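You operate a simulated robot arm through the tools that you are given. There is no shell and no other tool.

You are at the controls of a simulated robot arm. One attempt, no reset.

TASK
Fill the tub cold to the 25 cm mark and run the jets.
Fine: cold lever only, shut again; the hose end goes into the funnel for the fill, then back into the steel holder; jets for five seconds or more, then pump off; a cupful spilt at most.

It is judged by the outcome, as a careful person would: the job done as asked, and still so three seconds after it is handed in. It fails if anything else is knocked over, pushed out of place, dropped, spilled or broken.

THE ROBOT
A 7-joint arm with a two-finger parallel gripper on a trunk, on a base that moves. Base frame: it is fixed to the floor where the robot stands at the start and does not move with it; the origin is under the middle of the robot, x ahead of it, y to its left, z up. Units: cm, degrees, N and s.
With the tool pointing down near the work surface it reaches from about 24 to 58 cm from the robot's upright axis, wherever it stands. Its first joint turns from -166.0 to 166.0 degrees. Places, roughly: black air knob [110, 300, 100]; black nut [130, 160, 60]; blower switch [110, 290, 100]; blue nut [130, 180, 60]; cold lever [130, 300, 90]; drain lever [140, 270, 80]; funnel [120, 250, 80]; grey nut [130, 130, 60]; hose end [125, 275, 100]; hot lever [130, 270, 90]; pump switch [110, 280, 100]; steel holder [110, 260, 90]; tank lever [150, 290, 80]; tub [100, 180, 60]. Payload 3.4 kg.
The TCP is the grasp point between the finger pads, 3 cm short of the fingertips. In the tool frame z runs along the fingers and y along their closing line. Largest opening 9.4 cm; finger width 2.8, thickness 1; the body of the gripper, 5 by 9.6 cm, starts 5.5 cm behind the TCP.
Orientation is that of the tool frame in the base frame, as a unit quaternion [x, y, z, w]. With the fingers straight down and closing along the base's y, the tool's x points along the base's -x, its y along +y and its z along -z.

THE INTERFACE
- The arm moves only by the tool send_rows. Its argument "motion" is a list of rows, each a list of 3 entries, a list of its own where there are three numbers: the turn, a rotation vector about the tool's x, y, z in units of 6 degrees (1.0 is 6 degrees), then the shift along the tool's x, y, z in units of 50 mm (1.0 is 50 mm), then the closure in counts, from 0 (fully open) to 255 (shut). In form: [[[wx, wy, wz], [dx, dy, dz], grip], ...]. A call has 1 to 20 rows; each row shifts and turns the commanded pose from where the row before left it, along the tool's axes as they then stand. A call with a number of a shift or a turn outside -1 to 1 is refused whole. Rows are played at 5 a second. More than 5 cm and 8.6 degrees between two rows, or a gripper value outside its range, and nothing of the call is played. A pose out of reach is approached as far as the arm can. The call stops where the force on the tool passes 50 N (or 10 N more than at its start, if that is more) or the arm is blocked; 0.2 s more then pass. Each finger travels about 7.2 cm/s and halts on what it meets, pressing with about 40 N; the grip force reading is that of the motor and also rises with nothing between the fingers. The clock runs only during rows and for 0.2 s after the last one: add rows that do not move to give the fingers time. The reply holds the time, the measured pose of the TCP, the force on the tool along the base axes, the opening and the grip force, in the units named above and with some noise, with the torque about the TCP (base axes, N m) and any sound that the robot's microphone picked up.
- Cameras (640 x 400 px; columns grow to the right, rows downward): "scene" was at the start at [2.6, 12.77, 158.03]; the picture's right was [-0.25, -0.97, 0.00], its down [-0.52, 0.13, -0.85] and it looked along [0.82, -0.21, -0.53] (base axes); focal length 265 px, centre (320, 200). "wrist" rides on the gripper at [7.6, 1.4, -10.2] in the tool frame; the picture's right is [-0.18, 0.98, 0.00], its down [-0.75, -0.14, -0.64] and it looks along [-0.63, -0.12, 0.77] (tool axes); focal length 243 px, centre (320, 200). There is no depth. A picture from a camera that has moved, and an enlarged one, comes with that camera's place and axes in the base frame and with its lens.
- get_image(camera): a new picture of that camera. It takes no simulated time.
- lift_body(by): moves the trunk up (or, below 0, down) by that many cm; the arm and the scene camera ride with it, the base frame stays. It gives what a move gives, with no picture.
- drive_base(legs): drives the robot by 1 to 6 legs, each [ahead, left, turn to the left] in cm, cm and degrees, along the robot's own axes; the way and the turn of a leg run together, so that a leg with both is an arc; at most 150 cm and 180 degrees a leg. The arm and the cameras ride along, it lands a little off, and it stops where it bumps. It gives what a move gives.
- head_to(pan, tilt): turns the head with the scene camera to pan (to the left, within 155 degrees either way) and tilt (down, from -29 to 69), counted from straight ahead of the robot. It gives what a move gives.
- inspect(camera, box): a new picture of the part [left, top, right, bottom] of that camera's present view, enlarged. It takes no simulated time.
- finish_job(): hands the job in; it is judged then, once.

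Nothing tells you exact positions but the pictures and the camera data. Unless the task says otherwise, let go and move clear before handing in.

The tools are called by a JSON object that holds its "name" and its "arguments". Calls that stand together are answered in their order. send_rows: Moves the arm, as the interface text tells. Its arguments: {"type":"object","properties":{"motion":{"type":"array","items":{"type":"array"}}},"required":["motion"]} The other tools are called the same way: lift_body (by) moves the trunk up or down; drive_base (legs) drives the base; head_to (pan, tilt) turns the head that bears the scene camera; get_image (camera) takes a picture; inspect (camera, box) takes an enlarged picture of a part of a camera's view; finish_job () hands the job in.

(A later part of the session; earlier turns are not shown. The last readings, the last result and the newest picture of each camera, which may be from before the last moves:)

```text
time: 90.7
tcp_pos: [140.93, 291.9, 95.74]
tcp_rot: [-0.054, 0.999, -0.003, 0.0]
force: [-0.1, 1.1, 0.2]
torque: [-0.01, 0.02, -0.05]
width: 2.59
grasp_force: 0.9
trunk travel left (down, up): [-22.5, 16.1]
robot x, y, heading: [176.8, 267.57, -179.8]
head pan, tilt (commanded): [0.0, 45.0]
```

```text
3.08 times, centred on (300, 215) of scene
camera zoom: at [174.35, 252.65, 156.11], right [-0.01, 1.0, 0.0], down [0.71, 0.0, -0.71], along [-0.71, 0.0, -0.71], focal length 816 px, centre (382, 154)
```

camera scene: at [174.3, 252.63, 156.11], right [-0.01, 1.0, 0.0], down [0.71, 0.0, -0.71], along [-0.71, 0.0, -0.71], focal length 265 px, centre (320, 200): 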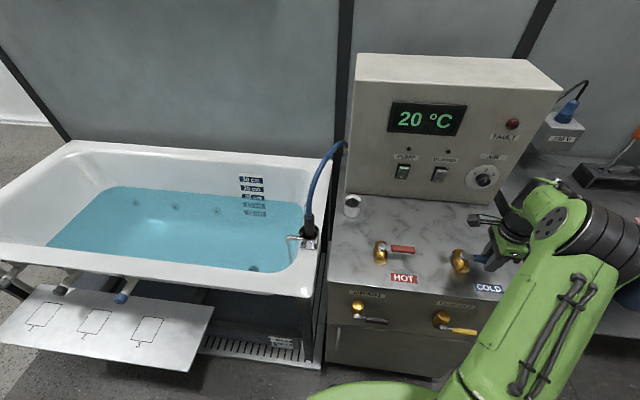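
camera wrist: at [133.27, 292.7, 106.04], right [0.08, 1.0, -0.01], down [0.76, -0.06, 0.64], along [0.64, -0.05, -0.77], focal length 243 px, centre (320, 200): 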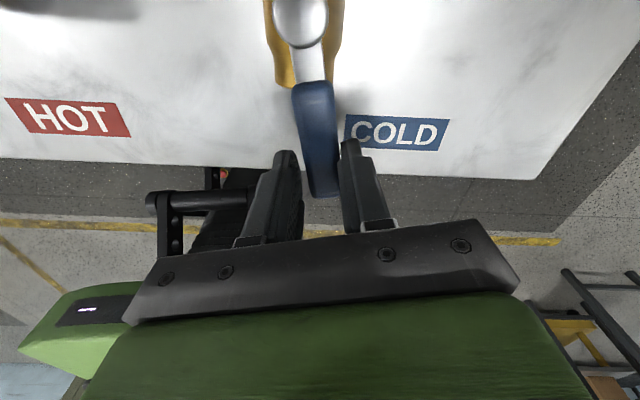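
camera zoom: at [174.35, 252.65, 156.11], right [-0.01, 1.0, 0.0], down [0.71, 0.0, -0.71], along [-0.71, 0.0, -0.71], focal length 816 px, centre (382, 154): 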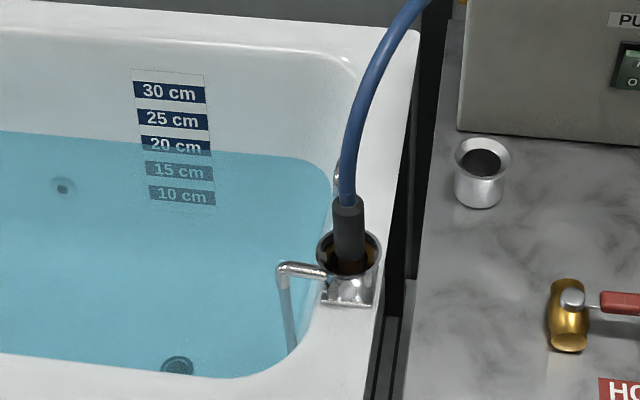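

The lever is about 83° open and the level is rising. I'll hold here in short waits and watch the marks.

{"name": "send_rows", "arguments": {"motion": [[[0, 0, 0], [0, 0, 0], 186], [[0, 0, 0], [0, 0, 0], 186], [[0, 0, 0], [0, 0, 0], 186], [[0, 0, 0], [0, 0, 0], 186], [[0, 0, 0], [0, 0, 0], 186], [[0, 0, 0], [0, 0, 0], 186], [[0, 0, 0], [0, 0, 0], 186], [[0, 0, 0], [0, 0, 0], 186], [[0, 0, 0], [0, 0, 0], 186], [[0, 0, 0], [0, 0, 0], 186]]}}

{"name": "inspect", "arguments": {"camera": "scene", "box": [220, 160, 300, 230]}}

{"name": "get_image", "arguments": {"camera": "scene"}}

```text
time: 92.9
tcp_pos: [141.01, 291.89, 95.7]
tcp_rot: [-0.055, 0.998, -0.003, 0.0]
force: [0.2, -0.5, 0.7]
torque: [0.0, 0.03, -0.03]
width: 2.52
grasp_force: 0.1
trunk travel left (down, up): [-22.5, 16.1]
robot x, y, heading: [176.6, 268.03, -179.6]
head pan, tilt (commanded): [0.0, 45.0]
```

```text
5.71 times, centred on (260, 195) of scene
camera zoom: at [174.35, 252.63, 156.11], right [-0.01, 1.0, 0.0], down [0.71, 0.0, -0.71], along [-0.71, 0.0, -0.71], focal length 1516 px, centre (663, 229)
```

zoom: 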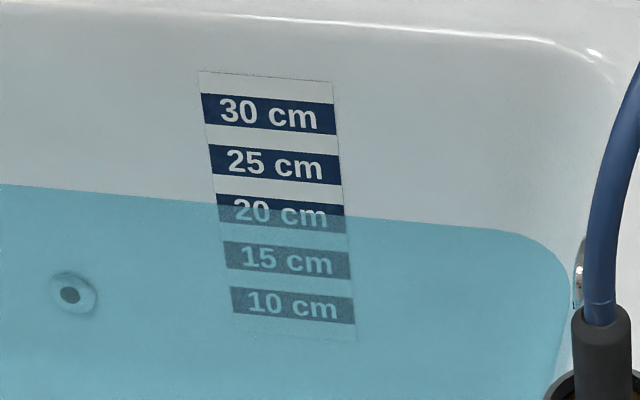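

```text
taken
camera scene: at [174.35, 252.63, 156.11], right [-0.01, 1.0, 0.0], down [0.71, 0.0, -0.71], along [-0.71, 0.0, -0.71], focal length 265 px, centre (320, 200)
```

scene: 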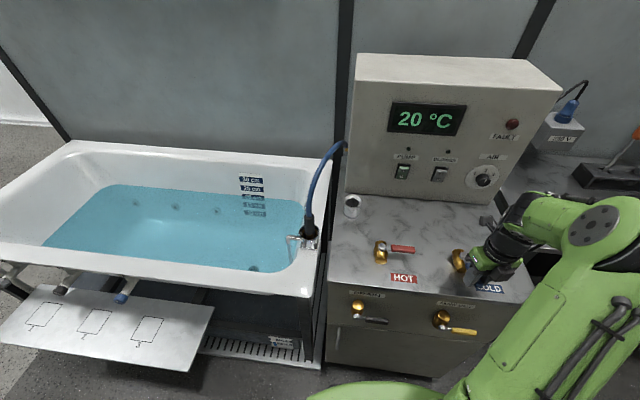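

The line is now at the middle of the "20 cm" band, rising about 0.33 cm/s. Waiting another 4 s.

{"name": "send_rows", "arguments": {"motion": [[[0, 0, 0], [0, 0, 0], 186], [[0, 0, 0], [0, 0, 0], 186], [[0, 0, 0], [0, 0, 0], 186], [[0, 0, 0], [0, 0, 0], 186], [[0, 0, 0], [0, 0, 0], 186], [[0, 0, 0], [0, 0, 0], 186], [[0, 0, 0], [0, 0, 0], 186], [[0, 0, 0], [0, 0, 0], 186], [[0, 0, 0], [0, 0, 0], 186], [[0, 0, 0], [0, 0, 0], 186], [[0, 0, 0], [0, 0, 0], 186], [[0, 0, 0], [0, 0, 0], 186], [[0, 0, 0], [0, 0, 0], 186], [[0, 0, 0], [0, 0, 0], 186], [[0, 0, 0], [0, 0, 0], 186], [[0, 0, 0], [0, 0, 0], 186], [[0, 0, 0], [0, 0, 0], 186], [[0, 0, 0], [0, 0, 0], 186], [[0, 0, 0], [0, 0, 0], 186], [[0, 0, 0], [0, 0, 0], 186]]}}

{"name": "inspect", "arguments": {"camera": "scene", "box": [220, 160, 300, 230]}}

{"name": "inspect", "arguments": {"camera": "scene", "box": [220, 190, 400, 380]}}

```text
time: 97.1
tcp_pos: [141.05, 292.0, 95.74]
tcp_rot: [-0.055, 0.998, -0.004, 0.001]
force: [0.0, 0.2, 0.4]
torque: [-0.01, 0.0, -0.02]
width: 2.55
grasp_force: 0.1
trunk travel left (down, up): [-22.5, 16.1]
robot x, y, heading: [176.2, 267.84, -179.8]
head pan, tilt (commanded): [0.0, 45.0]
```

```text
5.71 times, centred on (260, 195) of scene
camera zoom: at [174.35, 252.63, 156.11], right [-0.01, 1.0, 0.0], down [0.71, 0.0, -0.71], along [-0.71, 0.0, -0.71], focal length 1516 px, centre (663, 229)
```

zoom: 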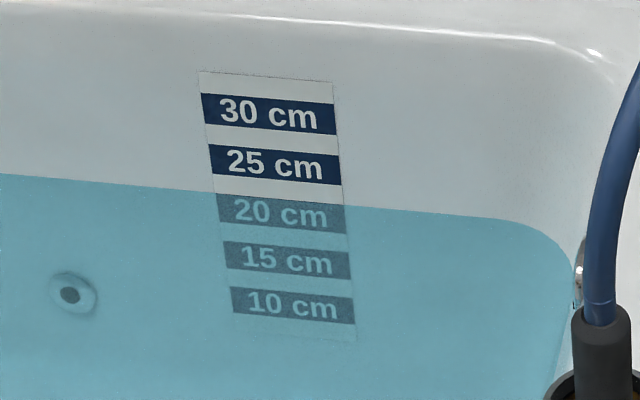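

```text
2.11 times, centred on (310, 285) of scene
camera zoom: at [174.35, 252.63, 156.11], right [-0.01, 1.0, 0.0], down [0.71, 0.0, -0.71], along [-0.71, 0.0, -0.71], focal length 558 px, centre (341, 21)
```

zoom: 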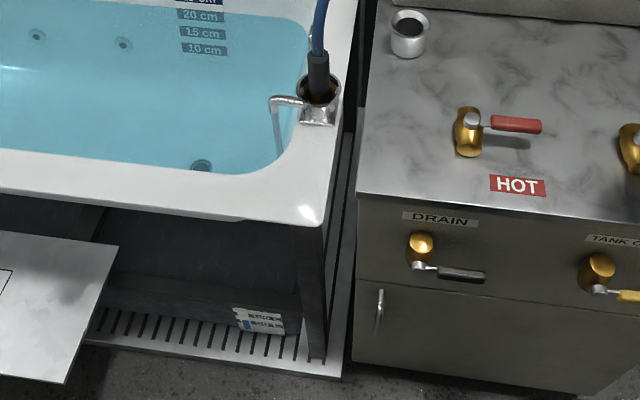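

About 21.5 cm now, rising roughly 0.26 cm/s. Two more 4 s waits, then check.

{"name": "send_rows", "arguments": {"motion": [[[0, 0, 0], [0, 0, 0], 186], [[0, 0, 0], [0, 0, 0], 186], [[0, 0, 0], [0, 0, 0], 186], [[0, 0, 0], [0, 0, 0], 186], [[0, 0, 0], [0, 0, 0], 186], [[0, 0, 0], [0, 0, 0], 186], [[0, 0, 0], [0, 0, 0], 186], [[0, 0, 0], [0, 0, 0], 186], [[0, 0, 0], [0, 0, 0], 186], [[0, 0, 0], [0, 0, 0], 186], [[0, 0, 0], [0, 0, 0], 186], [[0, 0, 0], [0, 0, 0], 186], [[0, 0, 0], [0, 0, 0], 186], [[0, 0, 0], [0, 0, 0], 186], [[0, 0, 0], [0, 0, 0], 186], [[0, 0, 0], [0, 0, 0], 186], [[0, 0, 0], [0, 0, 0], 186], [[0, 0, 0], [0, 0, 0], 186], [[0, 0, 0], [0, 0, 0], 186], [[0, 0, 0], [0, 0, 0], 186]]}}

{"name": "inspect", "arguments": {"camera": "scene", "box": [220, 160, 300, 230]}}

```text
time: 101.3
tcp_pos: [141.04, 292.01, 95.77]
tcp_rot: [-0.054, 0.999, -0.003, 0.0]
force: [0.4, 0.5, -0.2]
torque: [-0.04, -0.02, 0.02]
width: 2.59
grasp_force: 0.0
trunk travel left (down, up): [-22.5, 16.1]
robot x, y, heading: [176.3, 267.79, -179.9]
head pan, tilt (commanded): [0.0, 45.0]
```

```text
5.71 times, centred on (260, 195) of scene
camera zoom: at [174.35, 252.63, 156.11], right [-0.01, 1.0, 0.0], down [0.71, 0.0, -0.71], along [-0.71, 0.0, -0.71], focal length 1516 px, centre (663, 229)
```

zoom: 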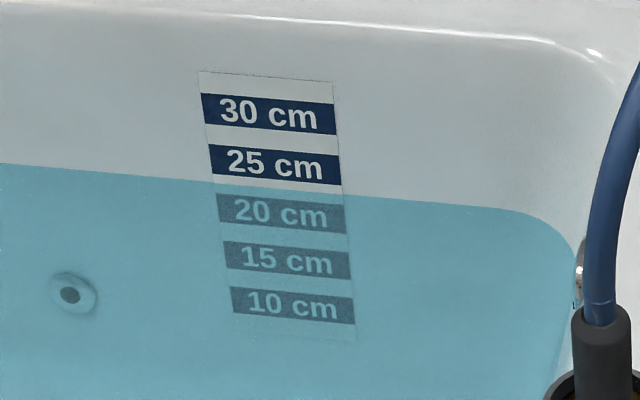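

About 22.7 cm. One more 4 s wait and a check.

{"name": "send_rows", "arguments": {"motion": [[[0, 0, 0], [0, 0, 0], 186], [[0, 0, 0], [0, 0, 0], 186], [[0, 0, 0], [0, 0, 0], 186], [[0, 0, 0], [0, 0, 0], 186], [[0, 0, 0], [0, 0, 0], 186], [[0, 0, 0], [0, 0, 0], 186], [[0, 0, 0], [0, 0, 0], 186], [[0, 0, 0], [0, 0, 0], 186], [[0, 0, 0], [0, 0, 0], 186], [[0, 0, 0], [0, 0, 0], 186], [[0, 0, 0], [0, 0, 0], 186], [[0, 0, 0], [0, 0, 0], 186], [[0, 0, 0], [0, 0, 0], 186], [[0, 0, 0], [0, 0, 0], 186], [[0, 0, 0], [0, 0, 0], 186], [[0, 0, 0], [0, 0, 0], 186], [[0, 0, 0], [0, 0, 0], 186], [[0, 0, 0], [0, 0, 0], 186], [[0, 0, 0], [0, 0, 0], 186], [[0, 0, 0], [0, 0, 0], 186]]}}

{"name": "inspect", "arguments": {"camera": "scene", "box": [220, 160, 300, 230]}}

```text
time: 105.5
tcp_pos: [141.11, 291.9, 95.76]
tcp_rot: [-0.055, 0.998, -0.003, 0.0]
force: [-0.3, -0.5, -0.6]
torque: [0.02, -0.01, 0.02]
width: 2.52
grasp_force: 0.1
trunk travel left (down, up): [-22.5, 16.1]
robot x, y, heading: [176.43, 267.6, -179.9]
head pan, tilt (commanded): [0.0, 45.0]
```

```text
5.71 times, centred on (260, 195) of scene
camera zoom: at [174.35, 252.63, 156.11], right [-0.01, 1.0, 0.0], down [0.71, 0.0, -0.71], along [-0.71, 0.0, -0.71], focal length 1516 px, centre (663, 229)
```

zoom: 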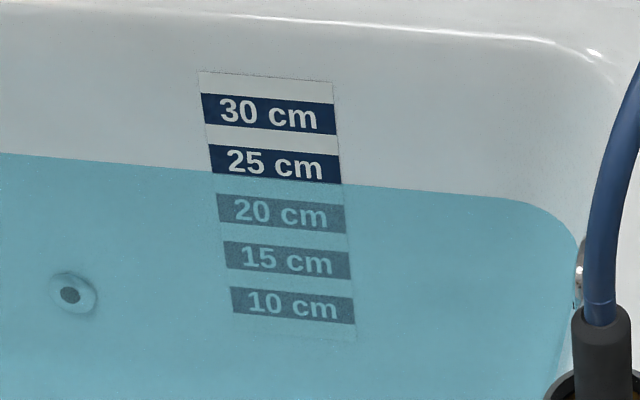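

About 23.8 cm. I'll wait 2.4 s more, then swing the lever shut.

{"name": "send_rows", "arguments": {"motion": [[[0, 0, 0], [0, 0, 0], 186], [[0, 0, 0], [0, 0, 0], 186], [[0, 0, 0], [0, 0, 0], 186], [[0, 0, 0], [0, 0, 0], 186], [[0, 0, 0], [0, 0, 0], 186], [[0, 0, 0], [0, 0, 0], 186], [[0, 0, 0], [0, 0, 0], 186], [[0, 0, 0], [0, 0, 0], 186], [[0, 0, 0], [0, 0, 0], 186], [[0, 0, 0], [0, 0, 0], 186], [[0, 0, 0], [0, 0, 0], 186]]}}

{"name": "send_rows", "arguments": {"motion": [[[0, 0, -1], [0.007, 0.136, 0], 186], [[0, 0, -1], [0.007, 0.136, 0], 186], [[0, 0, -1], [0.007, 0.136, 0], 186], [[0, 0, -1], [0.007, 0.136, 0], 186], [[0, 0, -1], [0.007, 0.136, 0], 186], [[0, 0, -1], [0.007, 0.136, 0], 186], [[0, 0, -1], [0.007, 0.136, 0], 186], [[0, 0, -1], [0.007, 0.136, 0], 186], [[0, 0, -1], [0.007, 0.136, 0], 186], [[0, 0, -1], [0.007, 0.136, 0], 186], [[0, 0, -1], [0.007, 0.136, 0], 186], [[0, 0, -1], [0.007, 0.136, 0], 186], [[0, 0, -1], [0.007, 0.136, 0], 186], [[0, 0, -1], [0.007, 0.136, 0], 186], [[0, 0, -0.7], [0.004, 0.095, 0], 186], [[0, 0, 0], [0, 0, 0], 186]]}}

{"name": "get_image", "arguments": {"camera": "wrist"}}

{"name": "inspect", "arguments": {"camera": "scene", "box": [220, 160, 300, 230]}}

{"name": "inspect", "arguments": {"camera": "scene", "box": [270, 190, 350, 280]}}

```text
time: 107.9
tcp_pos: [141.04, 292.06, 95.82]
tcp_rot: [-0.055, 0.998, -0.003, 0.001]
force: [-0.4, -0.5, 0.6]
torque: [-0.01, 0.01, 0.02]
width: 2.53
grasp_force: 0.1
trunk travel left (down, up): [-22.5, 16.1]
robot x, y, heading: [176.37, 268.08, -179.7]
head pan, tilt (commanded): [0.0, 45.0]
```

```text
time: 111.3
tcp_pos: [134.1, 297.56, 95.71]
tcp_rot: [0.734, -0.679, 0.003, 0.002]
force: [14.8, -5.0, -5.5]
torque: [-0.12, -0.02, -0.27]
width: 3.34
grasp_force: 6.8
trunk travel left (down, up): [-22.5, 16.1]
robot x, y, heading: [176.68, 268.27, -179.7]
head pan, tilt (commanded): [0.0, 45.0]
```

```text
taken
camera wrist: at [133.22, 290.03, 106.05], right [-0.99, 0.11, 0.0], down [0.08, 0.77, 0.64], along [0.07, 0.63, -0.77], focal length 243 px, centre (320, 200)
```

wrist: 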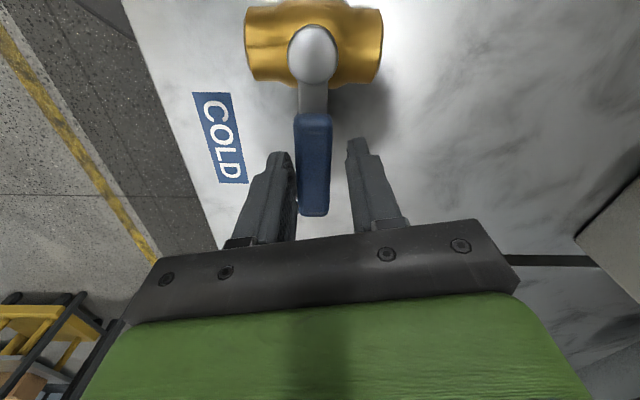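

```text
5.71 times, centred on (260, 195) of scene
camera zoom: at [174.59, 252.57, 156.1], right [-0.01, 1.0, 0.0], down [0.71, 0.0, -0.71], along [-0.71, 0.0, -0.71], focal length 1516 px, centre (663, 229)
```

zoom: 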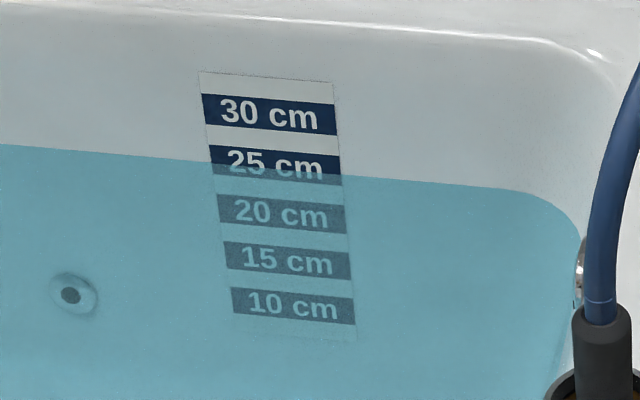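

```text
4.44 times, centred on (310, 235) of scene
camera zoom: at [174.59, 252.57, 156.1], right [-0.01, 1.0, 0.0], down [0.71, 0.0, -0.71], along [-0.71, 0.0, -0.71], focal length 1179 px, centre (364, 44)
```

zoom: 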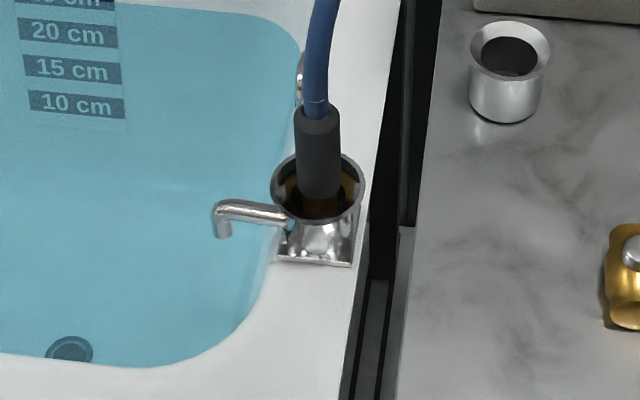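

Flow has stopped and the lever is against its shut stop. I'll zoom tightly on the marks to judge the level.

{"name": "inspect", "arguments": {"camera": "scene", "box": [236, 170, 276, 195]}}

{"name": "inspect", "arguments": {"camera": "scene", "box": [236, 170, 276, 220]}}

```text
16.00 times, centred on (256, 182) of scene
camera zoom: at [174.59, 252.57, 156.1], right [-0.01, 1.0, 0.0], down [0.71, 0.0, -0.71], along [-0.71, 0.0, -0.71], focal length 4245 px, centre (1344, 480)
```

zoom: 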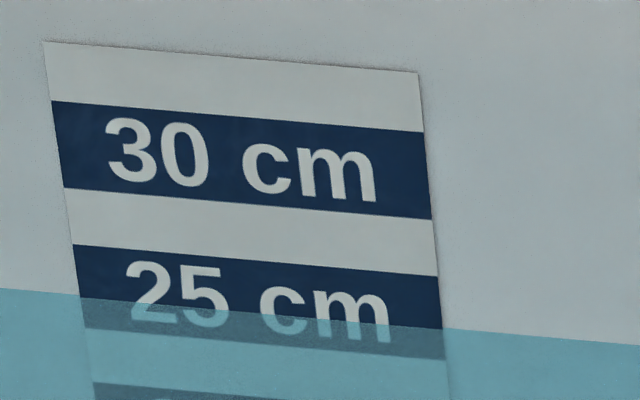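

```text
8.00 times, centred on (256, 195) of scene
camera zoom: at [174.59, 252.57, 156.1], right [-0.01, 1.0, 0.0], down [0.71, 0.0, -0.71], along [-0.71, 0.0, -0.71], focal length 2122 px, centre (832, 240)
```

zoom: 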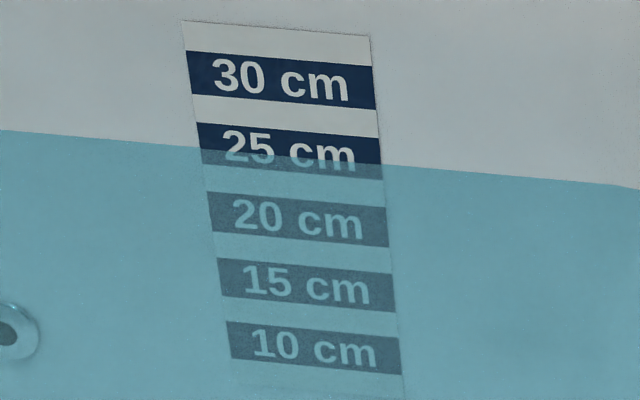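

By the band centre the level is about 24.6 cm, flow stopped. I'll crack the lever open briefly (about 1.4 s equivalent) and shut it again to bring the line to the middle of the 25 band.

{"name": "send_rows", "arguments": {"motion": [[[0, 0, 0.7], [0.004, -0.095, 0], 186], [[0, 0, 1], [0.007, -0.136, 0], 186], [[0, 0, 1], [0.007, -0.136, 0], 186], [[0, 0, 1], [0.007, -0.136, 0], 186], [[0, 0, 1], [0.007, -0.136, 0], 186], [[0, 0, 1], [0.007, -0.136, 0], 186], [[0, 0, 1], [0.007, -0.136, 0], 186], [[0, 0, 1], [0.007, -0.136, 0], 186], [[0, 0, 1], [0.007, -0.136, 0], 186], [[0, 0, 1], [0.007, -0.136, 0], 186], [[0, 0, 1], [0.007, -0.136, 0], 186], [[0, 0, 1], [0.007, -0.136, 0], 186]]}}

{"name": "inspect", "arguments": {"camera": "scene", "box": [236, 170, 276, 195]}}

```text
time: 113.9
tcp_pos: [140.39, 293.76, 95.88]
tcp_rot: [-0.209, 0.978, -0.003, -0.001]
force: [0.3, 1.2, -0.2]
torque: [0.05, 0.0, 0.0]
width: 2.59
grasp_force: 0.6
trunk travel left (down, up): [-22.5, 16.1]
robot x, y, heading: [176.16, 267.96, -179.8]
head pan, tilt (commanded): [0.0, 45.0]
```

```text
16.00 times, centred on (256, 182) of scene
camera zoom: at [174.34, 252.64, 156.11], right [-0.01, 1.0, 0.0], down [0.71, 0.0, -0.71], along [-0.71, 0.0, -0.71], focal length 4245 px, centre (1344, 480)
```

zoom: 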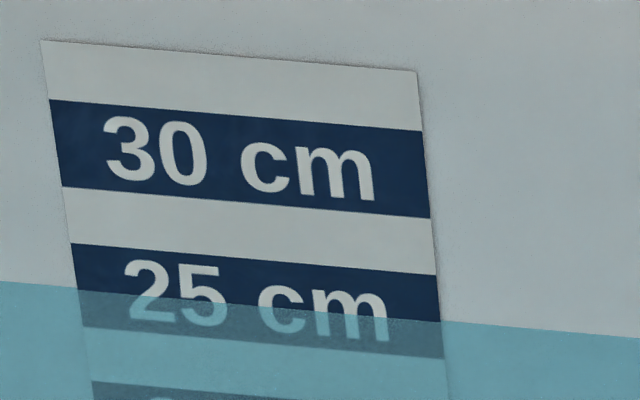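

Now about 24.8 cm and still flowing; shutting the lever now.

{"name": "send_rows", "arguments": {"motion": [[[0, 0, -1], [0.007, 0.136, 0], 186], [[0, 0, -1], [0.007, 0.136, 0], 186], [[0, 0, -1], [0.007, 0.136, 0], 186], [[0, 0, -1], [0.007, 0.136, 0], 186], [[0, 0, -1], [0.007, 0.136, 0], 186], [[0, 0, -1], [0.007, 0.136, 0], 186], [[0, 0, -1], [0.007, 0.136, 0], 186], [[0, 0, -1], [0.007, 0.136, 0], 186], [[0, 0, -1], [0.007, 0.136, 0], 186], [[0, 0, -1], [0.007, 0.136, 0], 186], [[0, 0, -1], [0.007, 0.136, 0], 186], [[0, 0, -0.8], [0.005, 0.109, 0], 186], [[0, 0, 0], [0, 0, 0], 186], [[0, 0, 0], [0, 0, 0], 186]]}}

{"name": "inspect", "arguments": {"camera": "scene", "box": [236, 170, 276, 195]}}

{"name": "get_image", "arguments": {"camera": "wrist"}}

{"name": "inspect", "arguments": {"camera": "scene", "box": [270, 190, 350, 280]}}

```text
time: 116.9
tcp_pos: [134.07, 297.58, 95.91]
tcp_rot: [0.738, -0.674, 0.003, 0.002]
force: [15.3, -3.5, -2.9]
torque: [-0.12, -0.22, -0.26]
width: 3.39
grasp_force: 7.0
trunk travel left (down, up): [-22.5, 16.1]
robot x, y, heading: [176.3, 268.26, -179.8]
head pan, tilt (commanded): [0.0, 45.0]
```

```text
16.00 times, centred on (256, 182) of scene
camera zoom: at [174.62, 252.58, 156.1], right [-0.01, 1.0, 0.0], down [0.71, 0.0, -0.71], along [-0.71, 0.0, -0.71], focal length 4245 px, centre (1344, 480)
```

zoom: 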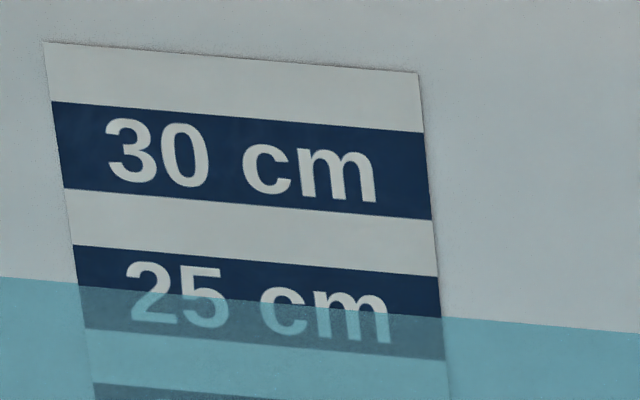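

```text
taken
camera wrist: at [133.31, 289.97, 106.17], right [-1.0, 0.1, 0.0], down [0.07, 0.77, 0.64], along [0.06, 0.63, -0.77], focal length 243 px, centre (320, 200)
```

wrist: 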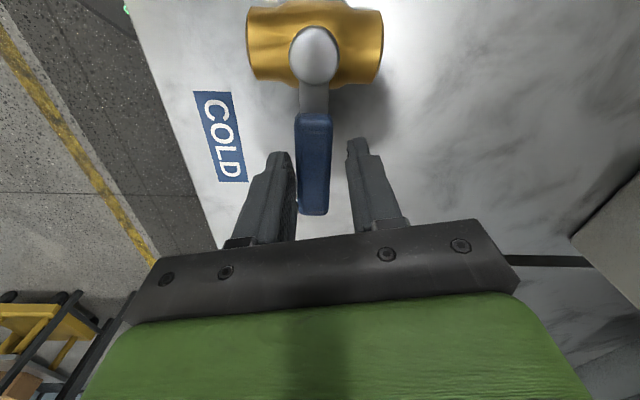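

```text
4.44 times, centred on (310, 235) of scene
camera zoom: at [174.62, 252.58, 156.1], right [-0.01, 1.0, 0.0], down [0.71, 0.0, -0.71], along [-0.71, 0.0, -0.71], focal length 1179 px, centre (364, 44)
```

zoom: 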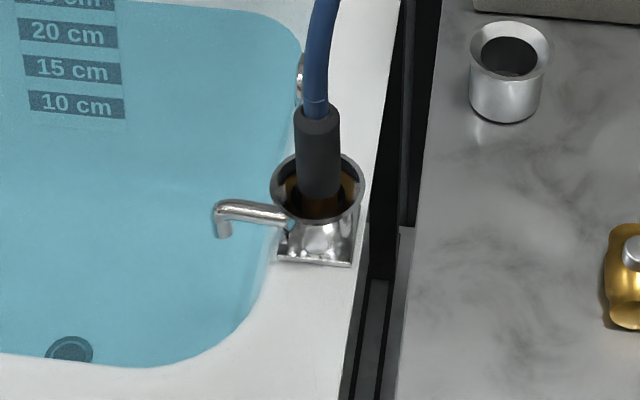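

The line is now exactly mid-band at 25 cm, the flow is stopped and the lever is on its shut stop. I'll relax, open the fingers and rise straight up.

{"name": "send_rows", "arguments": {"motion": [[[0, 0, 0.5], [0.003, -0.068, 0], 186], [[0, 0, 0], [0, 0, 0], 120], [[0, 0, 0], [0, 0, 0], 100], [[0, 0, 0], [0, 0, 0], 100], [[0, 0, 0], [0, 0, -0.15], 100], [[0, 0, 0], [0, 0, -0.3], 100], [[0, 0, 0], [0, 0, -0.4], 100], [[0, 0, 0], [0, 0, -0.4], 100], [[0, 0, 0], [0, 0, -0.4], 100], [[0, 0, 0], [0, 0, -0.4], 100], [[0, 0, 0], [0, 0, -0.4], 100], [[0, 0, 0], [0, 0, -0.4], 100], [[0, 0, 0], [0, 0, -0.4], 100], [[0, 0, 0], [0, 0, -0.4], 100], [[0, 0, 0], [0, 0, -0.4], 100], [[0, 0, 0], [0, 0, 0], 60]]}}

{"name": "get_image", "arguments": {"camera": "wrist"}}

{"name": "get_image", "arguments": {"camera": "scene"}}

```text
time: 120.3
tcp_pos: [134.28, 297.88, 116.08]
tcp_rot: [0.72, -0.694, 0.002, 0.002]
force: [-0.5, -0.3, -0.1]
torque: [0.0, 0.0, -0.01]
width: 7.19
grasp_force: 0.2
trunk travel left (down, up): [-22.5, 16.1]
robot x, y, heading: [176.08, 268.18, -179.6]
head pan, tilt (commanded): [0.0, 45.0]
```

```text
taken
camera wrist: at [133.08, 290.32, 126.38], right [-0.99, 0.15, 0.0], down [0.11, 0.76, 0.64], along [0.09, 0.63, -0.77], focal length 243 px, centre (320, 200)
```

wrist: 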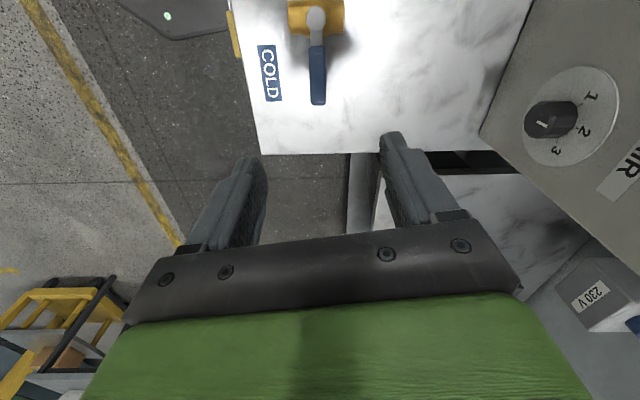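

```text
taken
camera scene: at [174.34, 252.63, 156.11], right [-0.01, 1.0, 0.0], down [0.71, 0.0, -0.71], along [-0.71, 0.0, -0.71], focal length 265 px, centre (320, 200)
```

scene: 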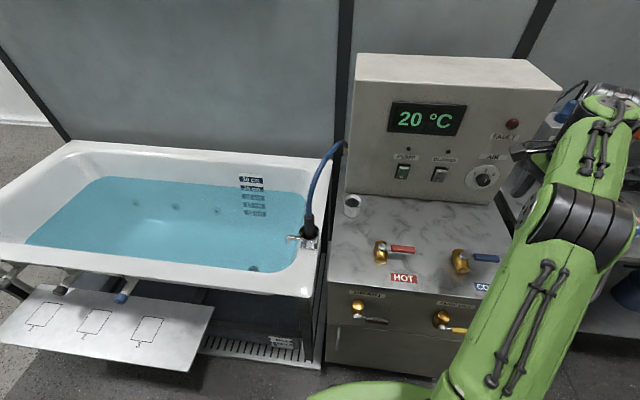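

The cold lever is shut and straight. Next: turn the wrist back, then traverse with the tilted tool to retrieve the hose.

{"name": "send_rows", "arguments": {"motion": [[[0, 0, -0.977], [0, 0, 0], 60], [[0, 0, -0.977], [0, 0, 0], 60], [[0, 0, -0.977], [0, 0, 0], 60], [[0, 0, -0.977], [0, 0, 0], 60], [[0, 0, -0.977], [0, 0, 0], 60], [[0, 0, -0.977], [0, 0, 0], 60], [[0, 0, -0.977], [0, 0, 0], 60], [[0, 0, -0.977], [0, 0, 0], 60], [[0, 0, -0.977], [0, 0, 0], 60], [[0, 0, -0.977], [0, 0, 0], 60], [[0, 0, -0.977], [0, 0, 0], 60], [[0, 0, -0.977], [0, 0, 0], 60], [[0, 0, -0.977], [0, 0, 0], 60], [[0, 0, -0.977], [0, 0, 0], 60], [[0, 0, -0.977], [0, 0, 0], 60], [[0, 0, 0], [0, 0, 0], 60]]}}

{"name": "send_rows", "arguments": {"motion": [[[0, 0, 0], [0, 0.489, -0.05], 60], [[0, 0, 0], [0, 0.489, -0.05], 60], [[0, 0, 0], [0, 0.489, -0.05], 60], [[0, 0, 0], [0, 0.489, -0.05], 60], [[0, 0, 0], [0, 0.489, 0], 60], [[0, 0, 0], [0, 0.489, 0], 60], [[0, 0, 0], [0, 0.489, 0], 60], [[0, 0, 0], [0, 0.489, 0], 60], [[0, 0, 0], [0, 0.489, 0], 60], [[0, -0.923, 0], [0, 0.489, 0], 60], [[0, -0.923, 0], [0, 0.489, 0], 60], [[0, -0.923, 0], [0, 0.489, 0], 60], [[0, -0.923, 0], [0, 0.489, 0], 60], [[0, -0.923, 0], [0, 0.489, 0], 60], [[0, -0.923, 0], [0, 0.489, 0], 60], [[0, -0.923, 0], [0, 0.489, 0], 60], [[0, -0.923, 0], [0, 0.489, 0], 60], [[0, 0, 0], [0, 0.489, 0], 60], [[0, 0, 0], [0, 0.489, 0], 60], [[0, 0, 0], [0, 0.489, 0], 60]]}}

{"name": "get_image", "arguments": {"camera": "wrist"}}

{"name": "get_image", "arguments": {"camera": "scene"}}

```text
time: 123.7
tcp_pos: [134.15, 297.58, 115.97]
tcp_rot: [1.0, 0.001, -0.001, 0.003]
force: [0.2, 0.6, -0.1]
torque: [0.03, 0.01, 0.0]
width: 7.21
grasp_force: 0.1
trunk travel left (down, up): [-22.5, 16.1]
robot x, y, heading: [176.26, 267.58, -179.9]
head pan, tilt (commanded): [0.0, 45.0]
```

```text
time: 127.9
tcp_pos: [134.03, 248.91, 117.44]
tcp_rot: [0.926, -0.001, -0.378, 0.002]
force: [0.2, -0.6, 0.3]
torque: [-0.01, 0.01, -0.03]
width: 7.21
grasp_force: 0.1
trunk travel left (down, up): [-22.5, 16.1]
robot x, y, heading: [176.86, 267.92, -179.7]
head pan, tilt (commanded): [0.0, 45.0]
```

```text
taken
camera wrist: at [146.67, 247.63, 119.45], right [-0.13, -0.98, 0.13], down [-0.09, 0.15, 0.99], along [-0.99, 0.12, -0.11], focal length 243 px, centre (320, 200)
```

wrist: 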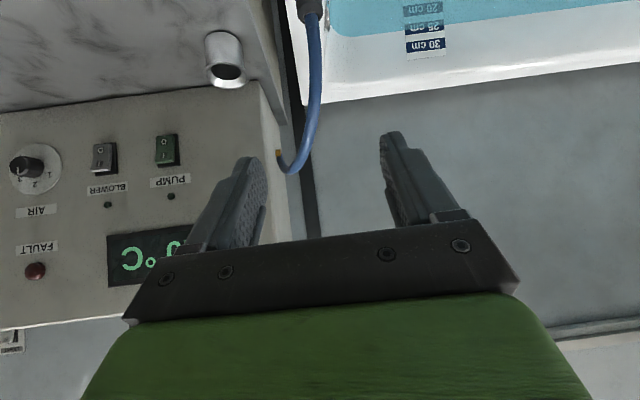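

```text
taken
camera scene: at [174.33, 252.53, 156.1], right [-0.01, 1.0, 0.0], down [0.71, 0.0, -0.71], along [-0.71, 0.0, -0.71], focal length 265 px, centre (320, 200)
```

scene: 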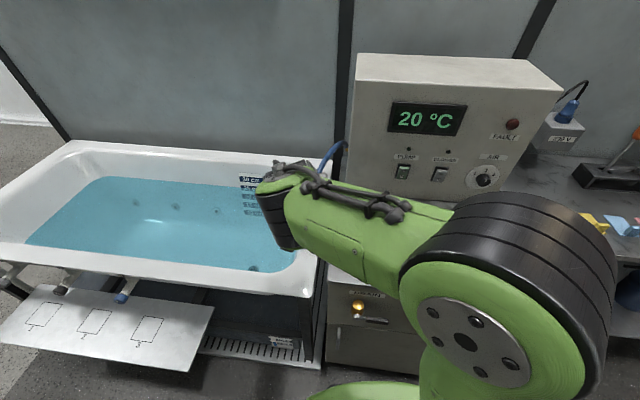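

Same pose as before; descending and closing in to the pre-grasp spot in front of the nozzle.

{"name": "send_rows", "arguments": {"motion": [[[0, 0, 0], [0.279, 0, 0.286], 60], [[0, 0, 0], [0.279, 0, 0.286], 60], [[0, 0, 0], [0.279, 0, 0.286], 60], [[0, 0, 0], [0.279, 0, 0.286], 60], [[0, 0, 0], [0.279, 0, 0.286], 60], [[0, 0, 0], [0.279, 0, 0.286], 60], [[0, 0, 0], [0.279, 0, 0.286], 60], [[0, 0, 0], [0.279, 0, 0.286], 60], [[0, 0, 0], [0.279, 0, 0.286], 60], [[0, 0, 0], [-0.186, 0, 0.1815], 60], [[0, 0, 0], [-0.186, 0, 0.1815], 60], [[0, 0, 0], [-0.186, 0, 0.1815], 60], [[0, 0, 0], [-0.186, 0, 0.1815], 60], [[0, 0, 0], [-0.186, 0, 0.1815], 60], [[0, 0, 0], [0, 0, 0], 60]]}}

{"name": "get_image", "arguments": {"camera": "wrist"}}

```text
time: 131.1
tcp_pos: [127.52, 248.73, 99.37]
tcp_rot: [0.926, 0.0, -0.377, 0.003]
force: [-0.3, 0.2, 0.7]
torque: [-0.04, 0.02, 0.03]
width: 7.17
grasp_force: 0.0
trunk travel left (down, up): [-22.5, 16.1]
robot x, y, heading: [176.31, 267.97, -179.6]
head pan, tilt (commanded): [0.0, 45.0]
```

```text
taken
camera wrist: at [140.08, 247.41, 101.44], right [-0.13, -0.98, 0.13], down [-0.09, 0.15, 0.99], along [-0.99, 0.12, -0.11], focal length 243 px, centre (320, 200)
```

wrist: 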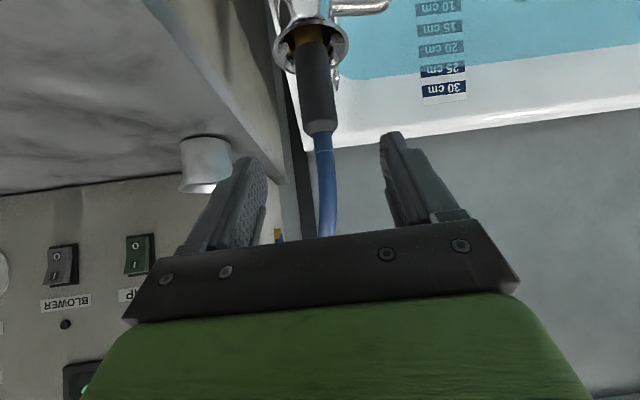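

The view matches the retreat; advancing ~13.9 cm onto the sleeve with a slight sideways correction.

{"name": "send_rows", "arguments": {"motion": [[[0, 0, 0], [0, -0.009, 0.3], 60], [[0, 0, 0], [0, -0.009, 0.3], 60], [[0, 0, 0], [0, -0.009, 0.3], 60], [[0, 0, 0], [0, -0.009, 0.3], 60], [[0, 0, 0], [0, -0.009, 0.3], 60], [[0, 0, 0], [0, -0.009, 0.3], 60], [[0, 0, 0], [0, -0.009, 0.3], 60], [[0, 0, 0], [0, -0.009, 0.3], 60], [[0, 0, 0], [0, -0.009, 0.25], 60], [[0, 0, 0], [0, 0, 0.13], 60], [[0, 0, 0], [0, 0, 0], 60]]}}

{"name": "get_image", "arguments": {"camera": "wrist"}}

```text
time: 133.5
tcp_pos: [117.94, 249.35, 89.29]
tcp_rot: [0.926, -0.002, -0.377, 0.002]
force: [-0.1, 0.6, -0.2]
torque: [0.0, -0.01, -0.04]
width: 7.18
grasp_force: 0.0
trunk travel left (down, up): [-22.5, 16.1]
robot x, y, heading: [176.33, 267.82, -179.9]
head pan, tilt (commanded): [0.0, 45.0]
```

```text
taken
camera wrist: at [130.59, 247.95, 91.32], right [-0.13, -0.98, 0.13], down [-0.09, 0.15, 0.99], along [-0.99, 0.12, -0.11], focal length 243 px, centre (320, 200)
```

wrist: 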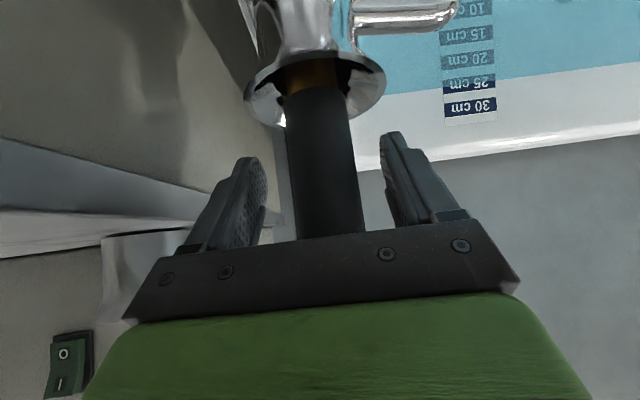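

Centred. Gripping and then lifting straight up out of the funnel.

{"name": "send_rows", "arguments": {"motion": [[[0, 0, 0], [0, 0, 0], 255], [[0, 0, 0], [0, 0, 0], 255], [[0, 0, 0], [0, 0, 0], 255], [[0, 0, 0], [0, 0, 0], 255], [[0, 0, 0], [0, 0, 0], 255], [[0, 0, 0], [-0.07, 0, -0.0716], 255], [[0, 0, 0], [-0.1396, 0, -0.1432], 255], [[0, 0, 0], [-0.1396, 0, -0.1432], 255], [[0, 0, 0], [-0.1396, 0, -0.1432], 255], [[0, 0, 0], [-0.1396, 0, -0.1432], 255], [[0, 0, 0], [-0.1396, 0, -0.1432], 255], [[0, 0, 0], [-0.1396, 0, -0.1432], 255], [[0, 0, 0], [0, 0, 0], 255]]}}

{"name": "get_image", "arguments": {"camera": "wrist"}}

```text
time: 136.3
tcp_pos: [118.17, 249.36, 95.86]
tcp_rot: [0.926, 0.0, -0.376, 0.003]
force: [-0.3, -1.0, -1.3]
torque: [-0.02, -0.01, 0.02]
width: 3.66
grasp_force: 40.1
trunk travel left (down, up): [-22.5, 16.1]
robot x, y, heading: [176.62, 268.08, -179.7]
head pan, tilt (commanded): [0.0, 45.0]
```

```text
taken
camera wrist: at [130.67, 247.86, 97.95], right [-0.13, -0.98, 0.13], down [-0.09, 0.15, 0.99], along [-0.99, 0.12, -0.11], focal length 243 px, centre (320, 200)
```

wrist: 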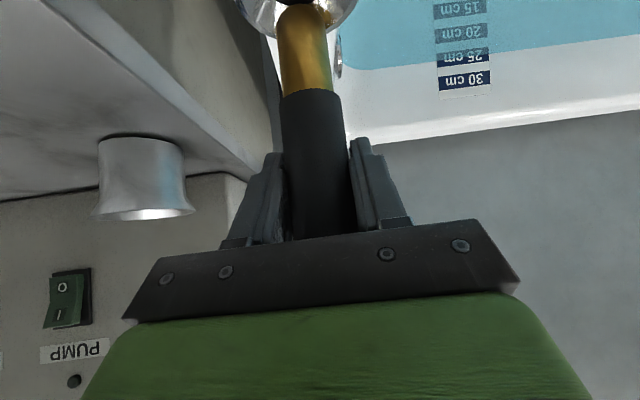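

The nozzle is gripped and out of the funnel. Lifting clear and moving back over the steel holder.

{"name": "send_rows", "arguments": {"motion": [[[0, 0, 0], [-0.2592, 0, -0.2659], 255], [[0, 0, 0], [-0.2592, 0, -0.2659], 255], [[0, 0, 0], [-0.2592, 0, -0.2659], 255], [[0, 0, 0], [-0.2592, 0, -0.2659], 255], [[0, 0, 0], [-0.2592, 0, -0.2659], 255], [[0, 0, 0], [-0.2592, 0, -0.2659], 255], [[0, 0, 0], [-0.2592, 0, -0.2659], 255], [[0, 0, 0], [-0.053, -0.272, 0.0517], 255], [[0, 0, 0], [-0.053, -0.272, 0.0517], 255], [[0, 0, 0], [-0.053, -0.272, 0.0517], 255], [[0, 0, 0], [-0.053, -0.272, 0.0517], 255], [[0, 0, 0], [-0.053, -0.272, 0.0517], 255], [[0, 0, 0], [-0.053, -0.272, 0.0517], 255], [[0, 0, 0], [-0.053, -0.272, 0.0517], 255], [[0, 0, 0], [-0.053, -0.272, 0.0517], 255], [[0, 0, 0], [-0.053, -0.272, 0.0517], 255], [[0, 0, 0], [-0.053, -0.272, 0.0517], 255], [[0, 0, 0], [0, 0, 0], 255]]}}

{"name": "get_image", "arguments": {"camera": "wrist"}}

{"name": "inspect", "arguments": {"camera": "scene", "box": [280, 100, 440, 260]}}

```text
time: 140.1
tcp_pos: [114.34, 262.86, 108.86]
tcp_rot: [0.926, -0.001, -0.377, 0.002]
force: [0.4, -0.4, -2.0]
torque: [0.03, 0.01, 0.01]
width: 3.68
grasp_force: 39.4
trunk travel left (down, up): [-22.5, 16.1]
robot x, y, heading: [176.17, 268.19, -179.9]
head pan, tilt (commanded): [0.0, 45.0]
```

```text
taken
camera wrist: at [126.87, 261.57, 110.93], right [-0.13, -0.98, 0.13], down [-0.09, 0.15, 0.98], along [-0.99, 0.12, -0.11], focal length 243 px, centre (320, 200)
```

wrist: 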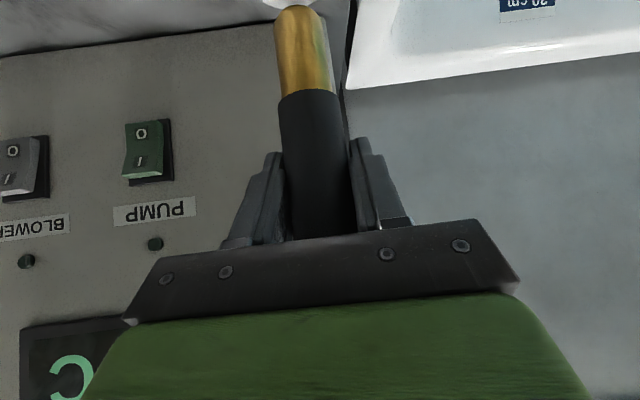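

```text
2.50 times, centred on (360, 180) of scene
camera zoom: at [174.32, 252.58, 156.1], right [-0.01, 1.0, 0.0], down [0.71, 0.0, -0.71], along [-0.71, 0.0, -0.71], focal length 663 px, centre (220, 250)
```

zoom: 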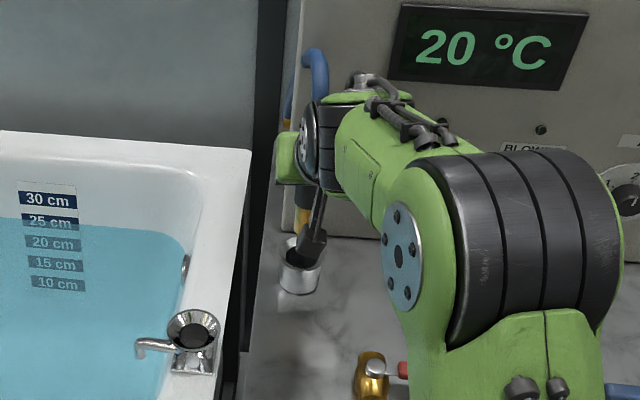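

Back over the holder in the same relative view as when I lifted it. Lowering to just at the rim, then checking alignment.

{"name": "send_rows", "arguments": {"motion": [[[0, 0, 0], [0.1396, 0, 0.1432], 255], [[0, 0, 0], [0.1396, 0, 0.1432], 255], [[0, 0, 0], [0.1396, 0, 0.1432], 255], [[0, 0, 0], [0.07, 0, 0.0716], 255], [[0, 0, 0], [0, 0, 0], 255]]}}

{"name": "inspect", "arguments": {"camera": "wrist", "box": [200, 0, 400, 120]}}

{"name": "inspect", "arguments": {"camera": "scene", "box": [310, 140, 410, 230]}}

```text
time: 141.3
tcp_pos: [114.27, 262.84, 105.26]
tcp_rot: [0.926, -0.001, -0.377, 0.003]
force: [0.2, 1.1, -2.4]
torque: [-0.03, 0.01, -0.01]
width: 3.64
grasp_force: 40.1
trunk travel left (down, up): [-22.5, 16.1]
robot x, y, heading: [176.47, 267.95, -179.7]
head pan, tilt (commanded): [0.0, 45.0]
```

```text
3.20 times, centred on (300, 60) of wrist
camera zoom: at [126.78, 261.42, 107.28], right [-0.13, -0.98, 0.13], down [-0.09, 0.15, 0.99], along [-0.99, 0.12, -0.11], focal length 776 px, centre (384, 648)
```

zoom: 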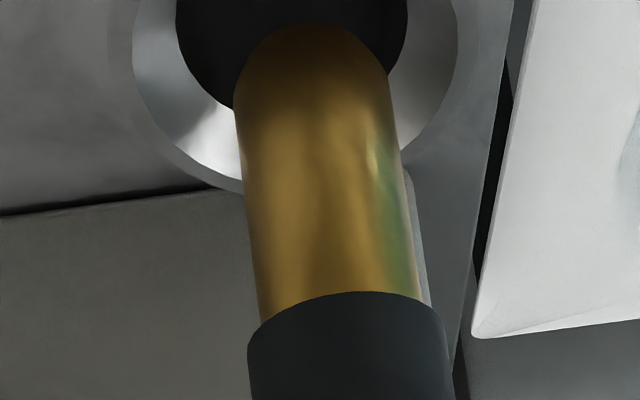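

```text
4.44 times, centred on (360, 185) of scene
camera zoom: at [174.32, 252.61, 156.1], right [-0.01, 1.0, 0.0], down [0.71, 0.0, -0.71], along [-0.71, 0.0, -0.71], focal length 1179 px, centre (142, 267)
```

zoom: 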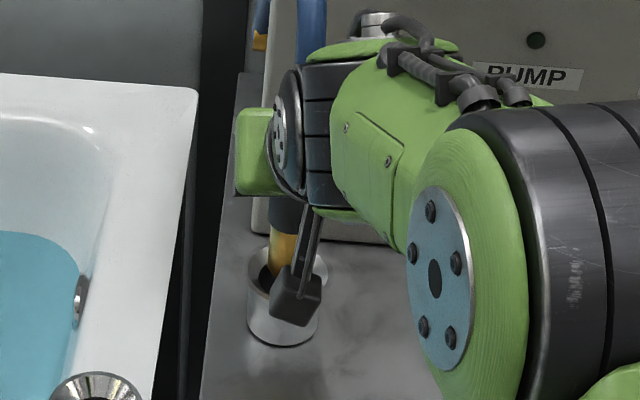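

Nearly aligned; the nozzle is ~0.2 cm to the −y side. Correcting that and lowering slowly into the holder.

{"name": "send_rows", "arguments": {"motion": [[[0, 0, 0], [0, -0.045, 0], 255], [[0, 0, 0], [0.0698, 0, 0.0716], 255], [[0, 0, 0], [0.0698, 0, 0.0716], 255], [[0, 0, 0], [0.0698, 0, 0.0716], 255], [[0, 0, 0], [0.0349, 0, 0.0358], 255], [[0, 0, 0], [0.0349, 0, 0.0358], 255], [[0, 0, 0], [0, 0, 0], 255]]}}

{"name": "inspect", "arguments": {"camera": "wrist", "box": [200, 0, 400, 120]}}

```text
time: 142.9
tcp_pos: [114.25, 263.14, 103.26]
tcp_rot: [0.926, -0.001, -0.377, 0.002]
force: [0.2, 0.8, -1.5]
torque: [0.04, 0.0, 0.0]
width: 3.65
grasp_force: 39.8
trunk travel left (down, up): [-22.5, 16.1]
robot x, y, heading: [176.84, 267.74, -179.7]
head pan, tilt (commanded): [0.0, 45.0]
```

```text
3.20 times, centred on (300, 60) of wrist
camera zoom: at [126.77, 261.72, 105.32], right [-0.13, -0.98, 0.13], down [-0.09, 0.15, 0.98], along [-0.99, 0.12, -0.11], focal length 776 px, centre (384, 648)
```

zoom: 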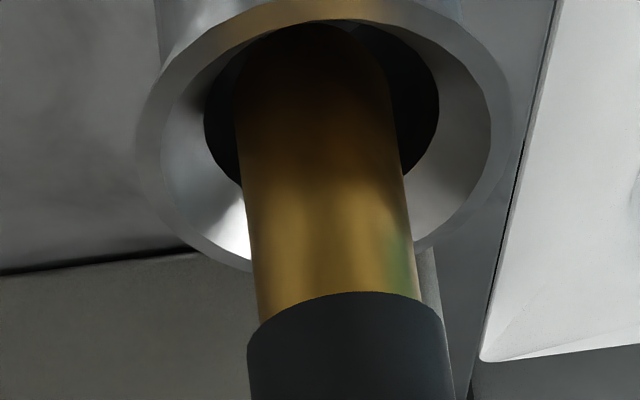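

The tip is inside the holder with clearance all round. Continuing down until it seats.

{"name": "send_rows", "arguments": {"motion": [[[0, 0, 0], [0.0349, 0, 0.0358], 255], [[0, 0, 0], [0.0349, 0, 0.0358], 255], [[0, 0, 0], [0.0349, 0, 0.0358], 255], [[0, 0, 0], [0.0349, 0, 0.0358], 255], [[0, 0, 0], [0.0349, 0, 0.0358], 255], [[0, 0, 0], [0.0349, 0, 0.0358], 255], [[0, 0, 0], [0.0349, 0, 0.0358], 255], [[0, 0, 0], [0.0349, 0, 0.0358], 255], [[0, 0, 0], [0.0349, 0, 0.0358], 255]]}}

{"name": "get_image", "arguments": {"camera": "wrist"}}

```text
time: 144.9
tcp_pos: [114.31, 263.1, 100.94]
tcp_rot: [0.926, 0.0, -0.377, 0.003]
force: [-0.1, -0.3, -1.5]
torque: [0.0, 0.01, 0.01]
width: 3.63
grasp_force: 40.0
trunk travel left (down, up): [-22.5, 16.1]
robot x, y, heading: [176.41, 267.82, -179.6]
head pan, tilt (commanded): [0.0, 45.0]
```

```text
taken
camera wrist: at [126.91, 261.72, 103.08], right [-0.13, -0.98, 0.13], down [-0.09, 0.15, 0.98], along [-0.99, 0.12, -0.11], focal length 243 px, centre (320, 200)
```

wrist: 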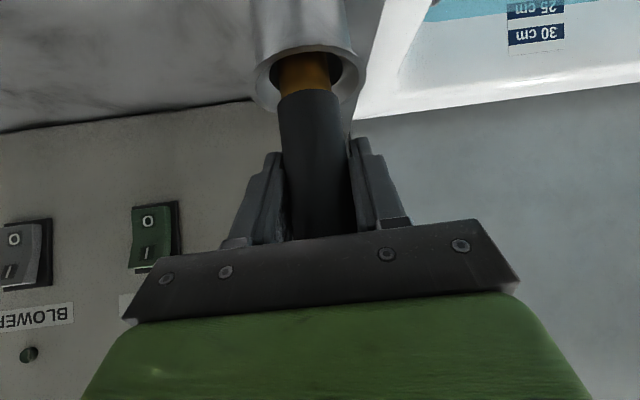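

Almost at the original depth; a few more millimetres until contact.

{"name": "send_rows", "arguments": {"motion": [[[0, 0, 0], [0.0279, 0, 0.0286], 255], [[0, 0, 0], [0.0279, 0, 0.0286], 255], [[0, 0, 0], [0.0279, 0, 0.0286], 255], [[0, 0, 0], [0, 0, 0], 255]]}}

{"name": "get_image", "arguments": {"camera": "wrist"}}

```text
time: 145.9
tcp_pos: [114.23, 263.01, 100.47]
tcp_rot: [0.926, -0.001, -0.377, 0.002]
force: [-0.4, 0.0, -0.6]
torque: [0.04, 0.01, 0.01]
width: 3.63
grasp_force: 40.4
trunk travel left (down, up): [-22.5, 16.1]
robot x, y, heading: [176.35, 267.91, -179.6]
head pan, tilt (commanded): [0.0, 45.0]
```

```text
taken
camera wrist: at [126.8, 261.63, 102.49], right [-0.13, -0.98, 0.13], down [-0.09, 0.15, 0.99], along [-0.99, 0.12, -0.11], focal length 243 px, centre (320, 200)
```

wrist: 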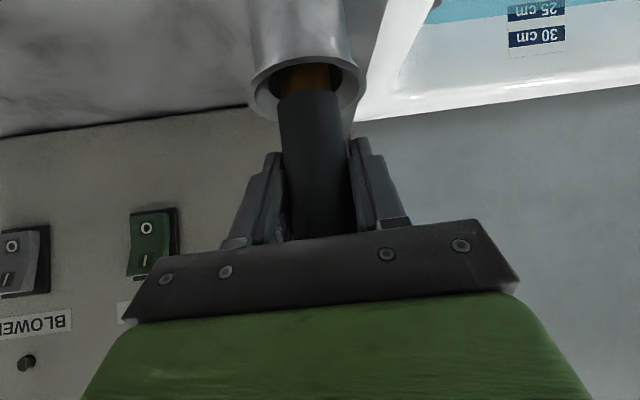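

The view matches the original seating. One last small nudge, then release and back out.

{"name": "send_rows", "arguments": {"motion": [[[0, 0, 0], [0.021, 0, 0.0215], 255], [[0, 0, 0], [0, 0, 0], 255], [[0, 0, 0], [0, 0, 0], 140], [[0, 0, 0], [0, 0, 0], 90], [[0, 0, 0], [0, 0, 0], 60], [[0, 0, 0], [0, 0, 0], 40], [[0, 0, 0], [0, 0, 0], 40]]}}

{"name": "get_image", "arguments": {"camera": "wrist"}}

```text
time: 147.5
tcp_pos: [114.23, 263.03, 100.25]
tcp_rot: [0.926, -0.001, -0.377, 0.002]
force: [-0.4, 0.9, -0.4]
torque: [-0.01, -0.01, 0.02]
width: 7.91
grasp_force: 0.2
trunk travel left (down, up): [-22.5, 16.1]
robot x, y, heading: [176.55, 267.83, -179.4]
head pan, tilt (commanded): [0.0, 45.0]
```

```text
taken
camera wrist: at [126.83, 261.66, 102.3], right [-0.13, -0.98, 0.13], down [-0.09, 0.15, 0.99], along [-0.99, 0.12, -0.11], focal length 243 px, centre (320, 200)
```

wrist: 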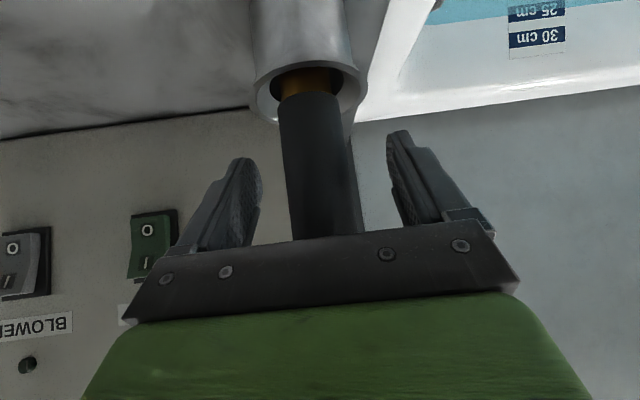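

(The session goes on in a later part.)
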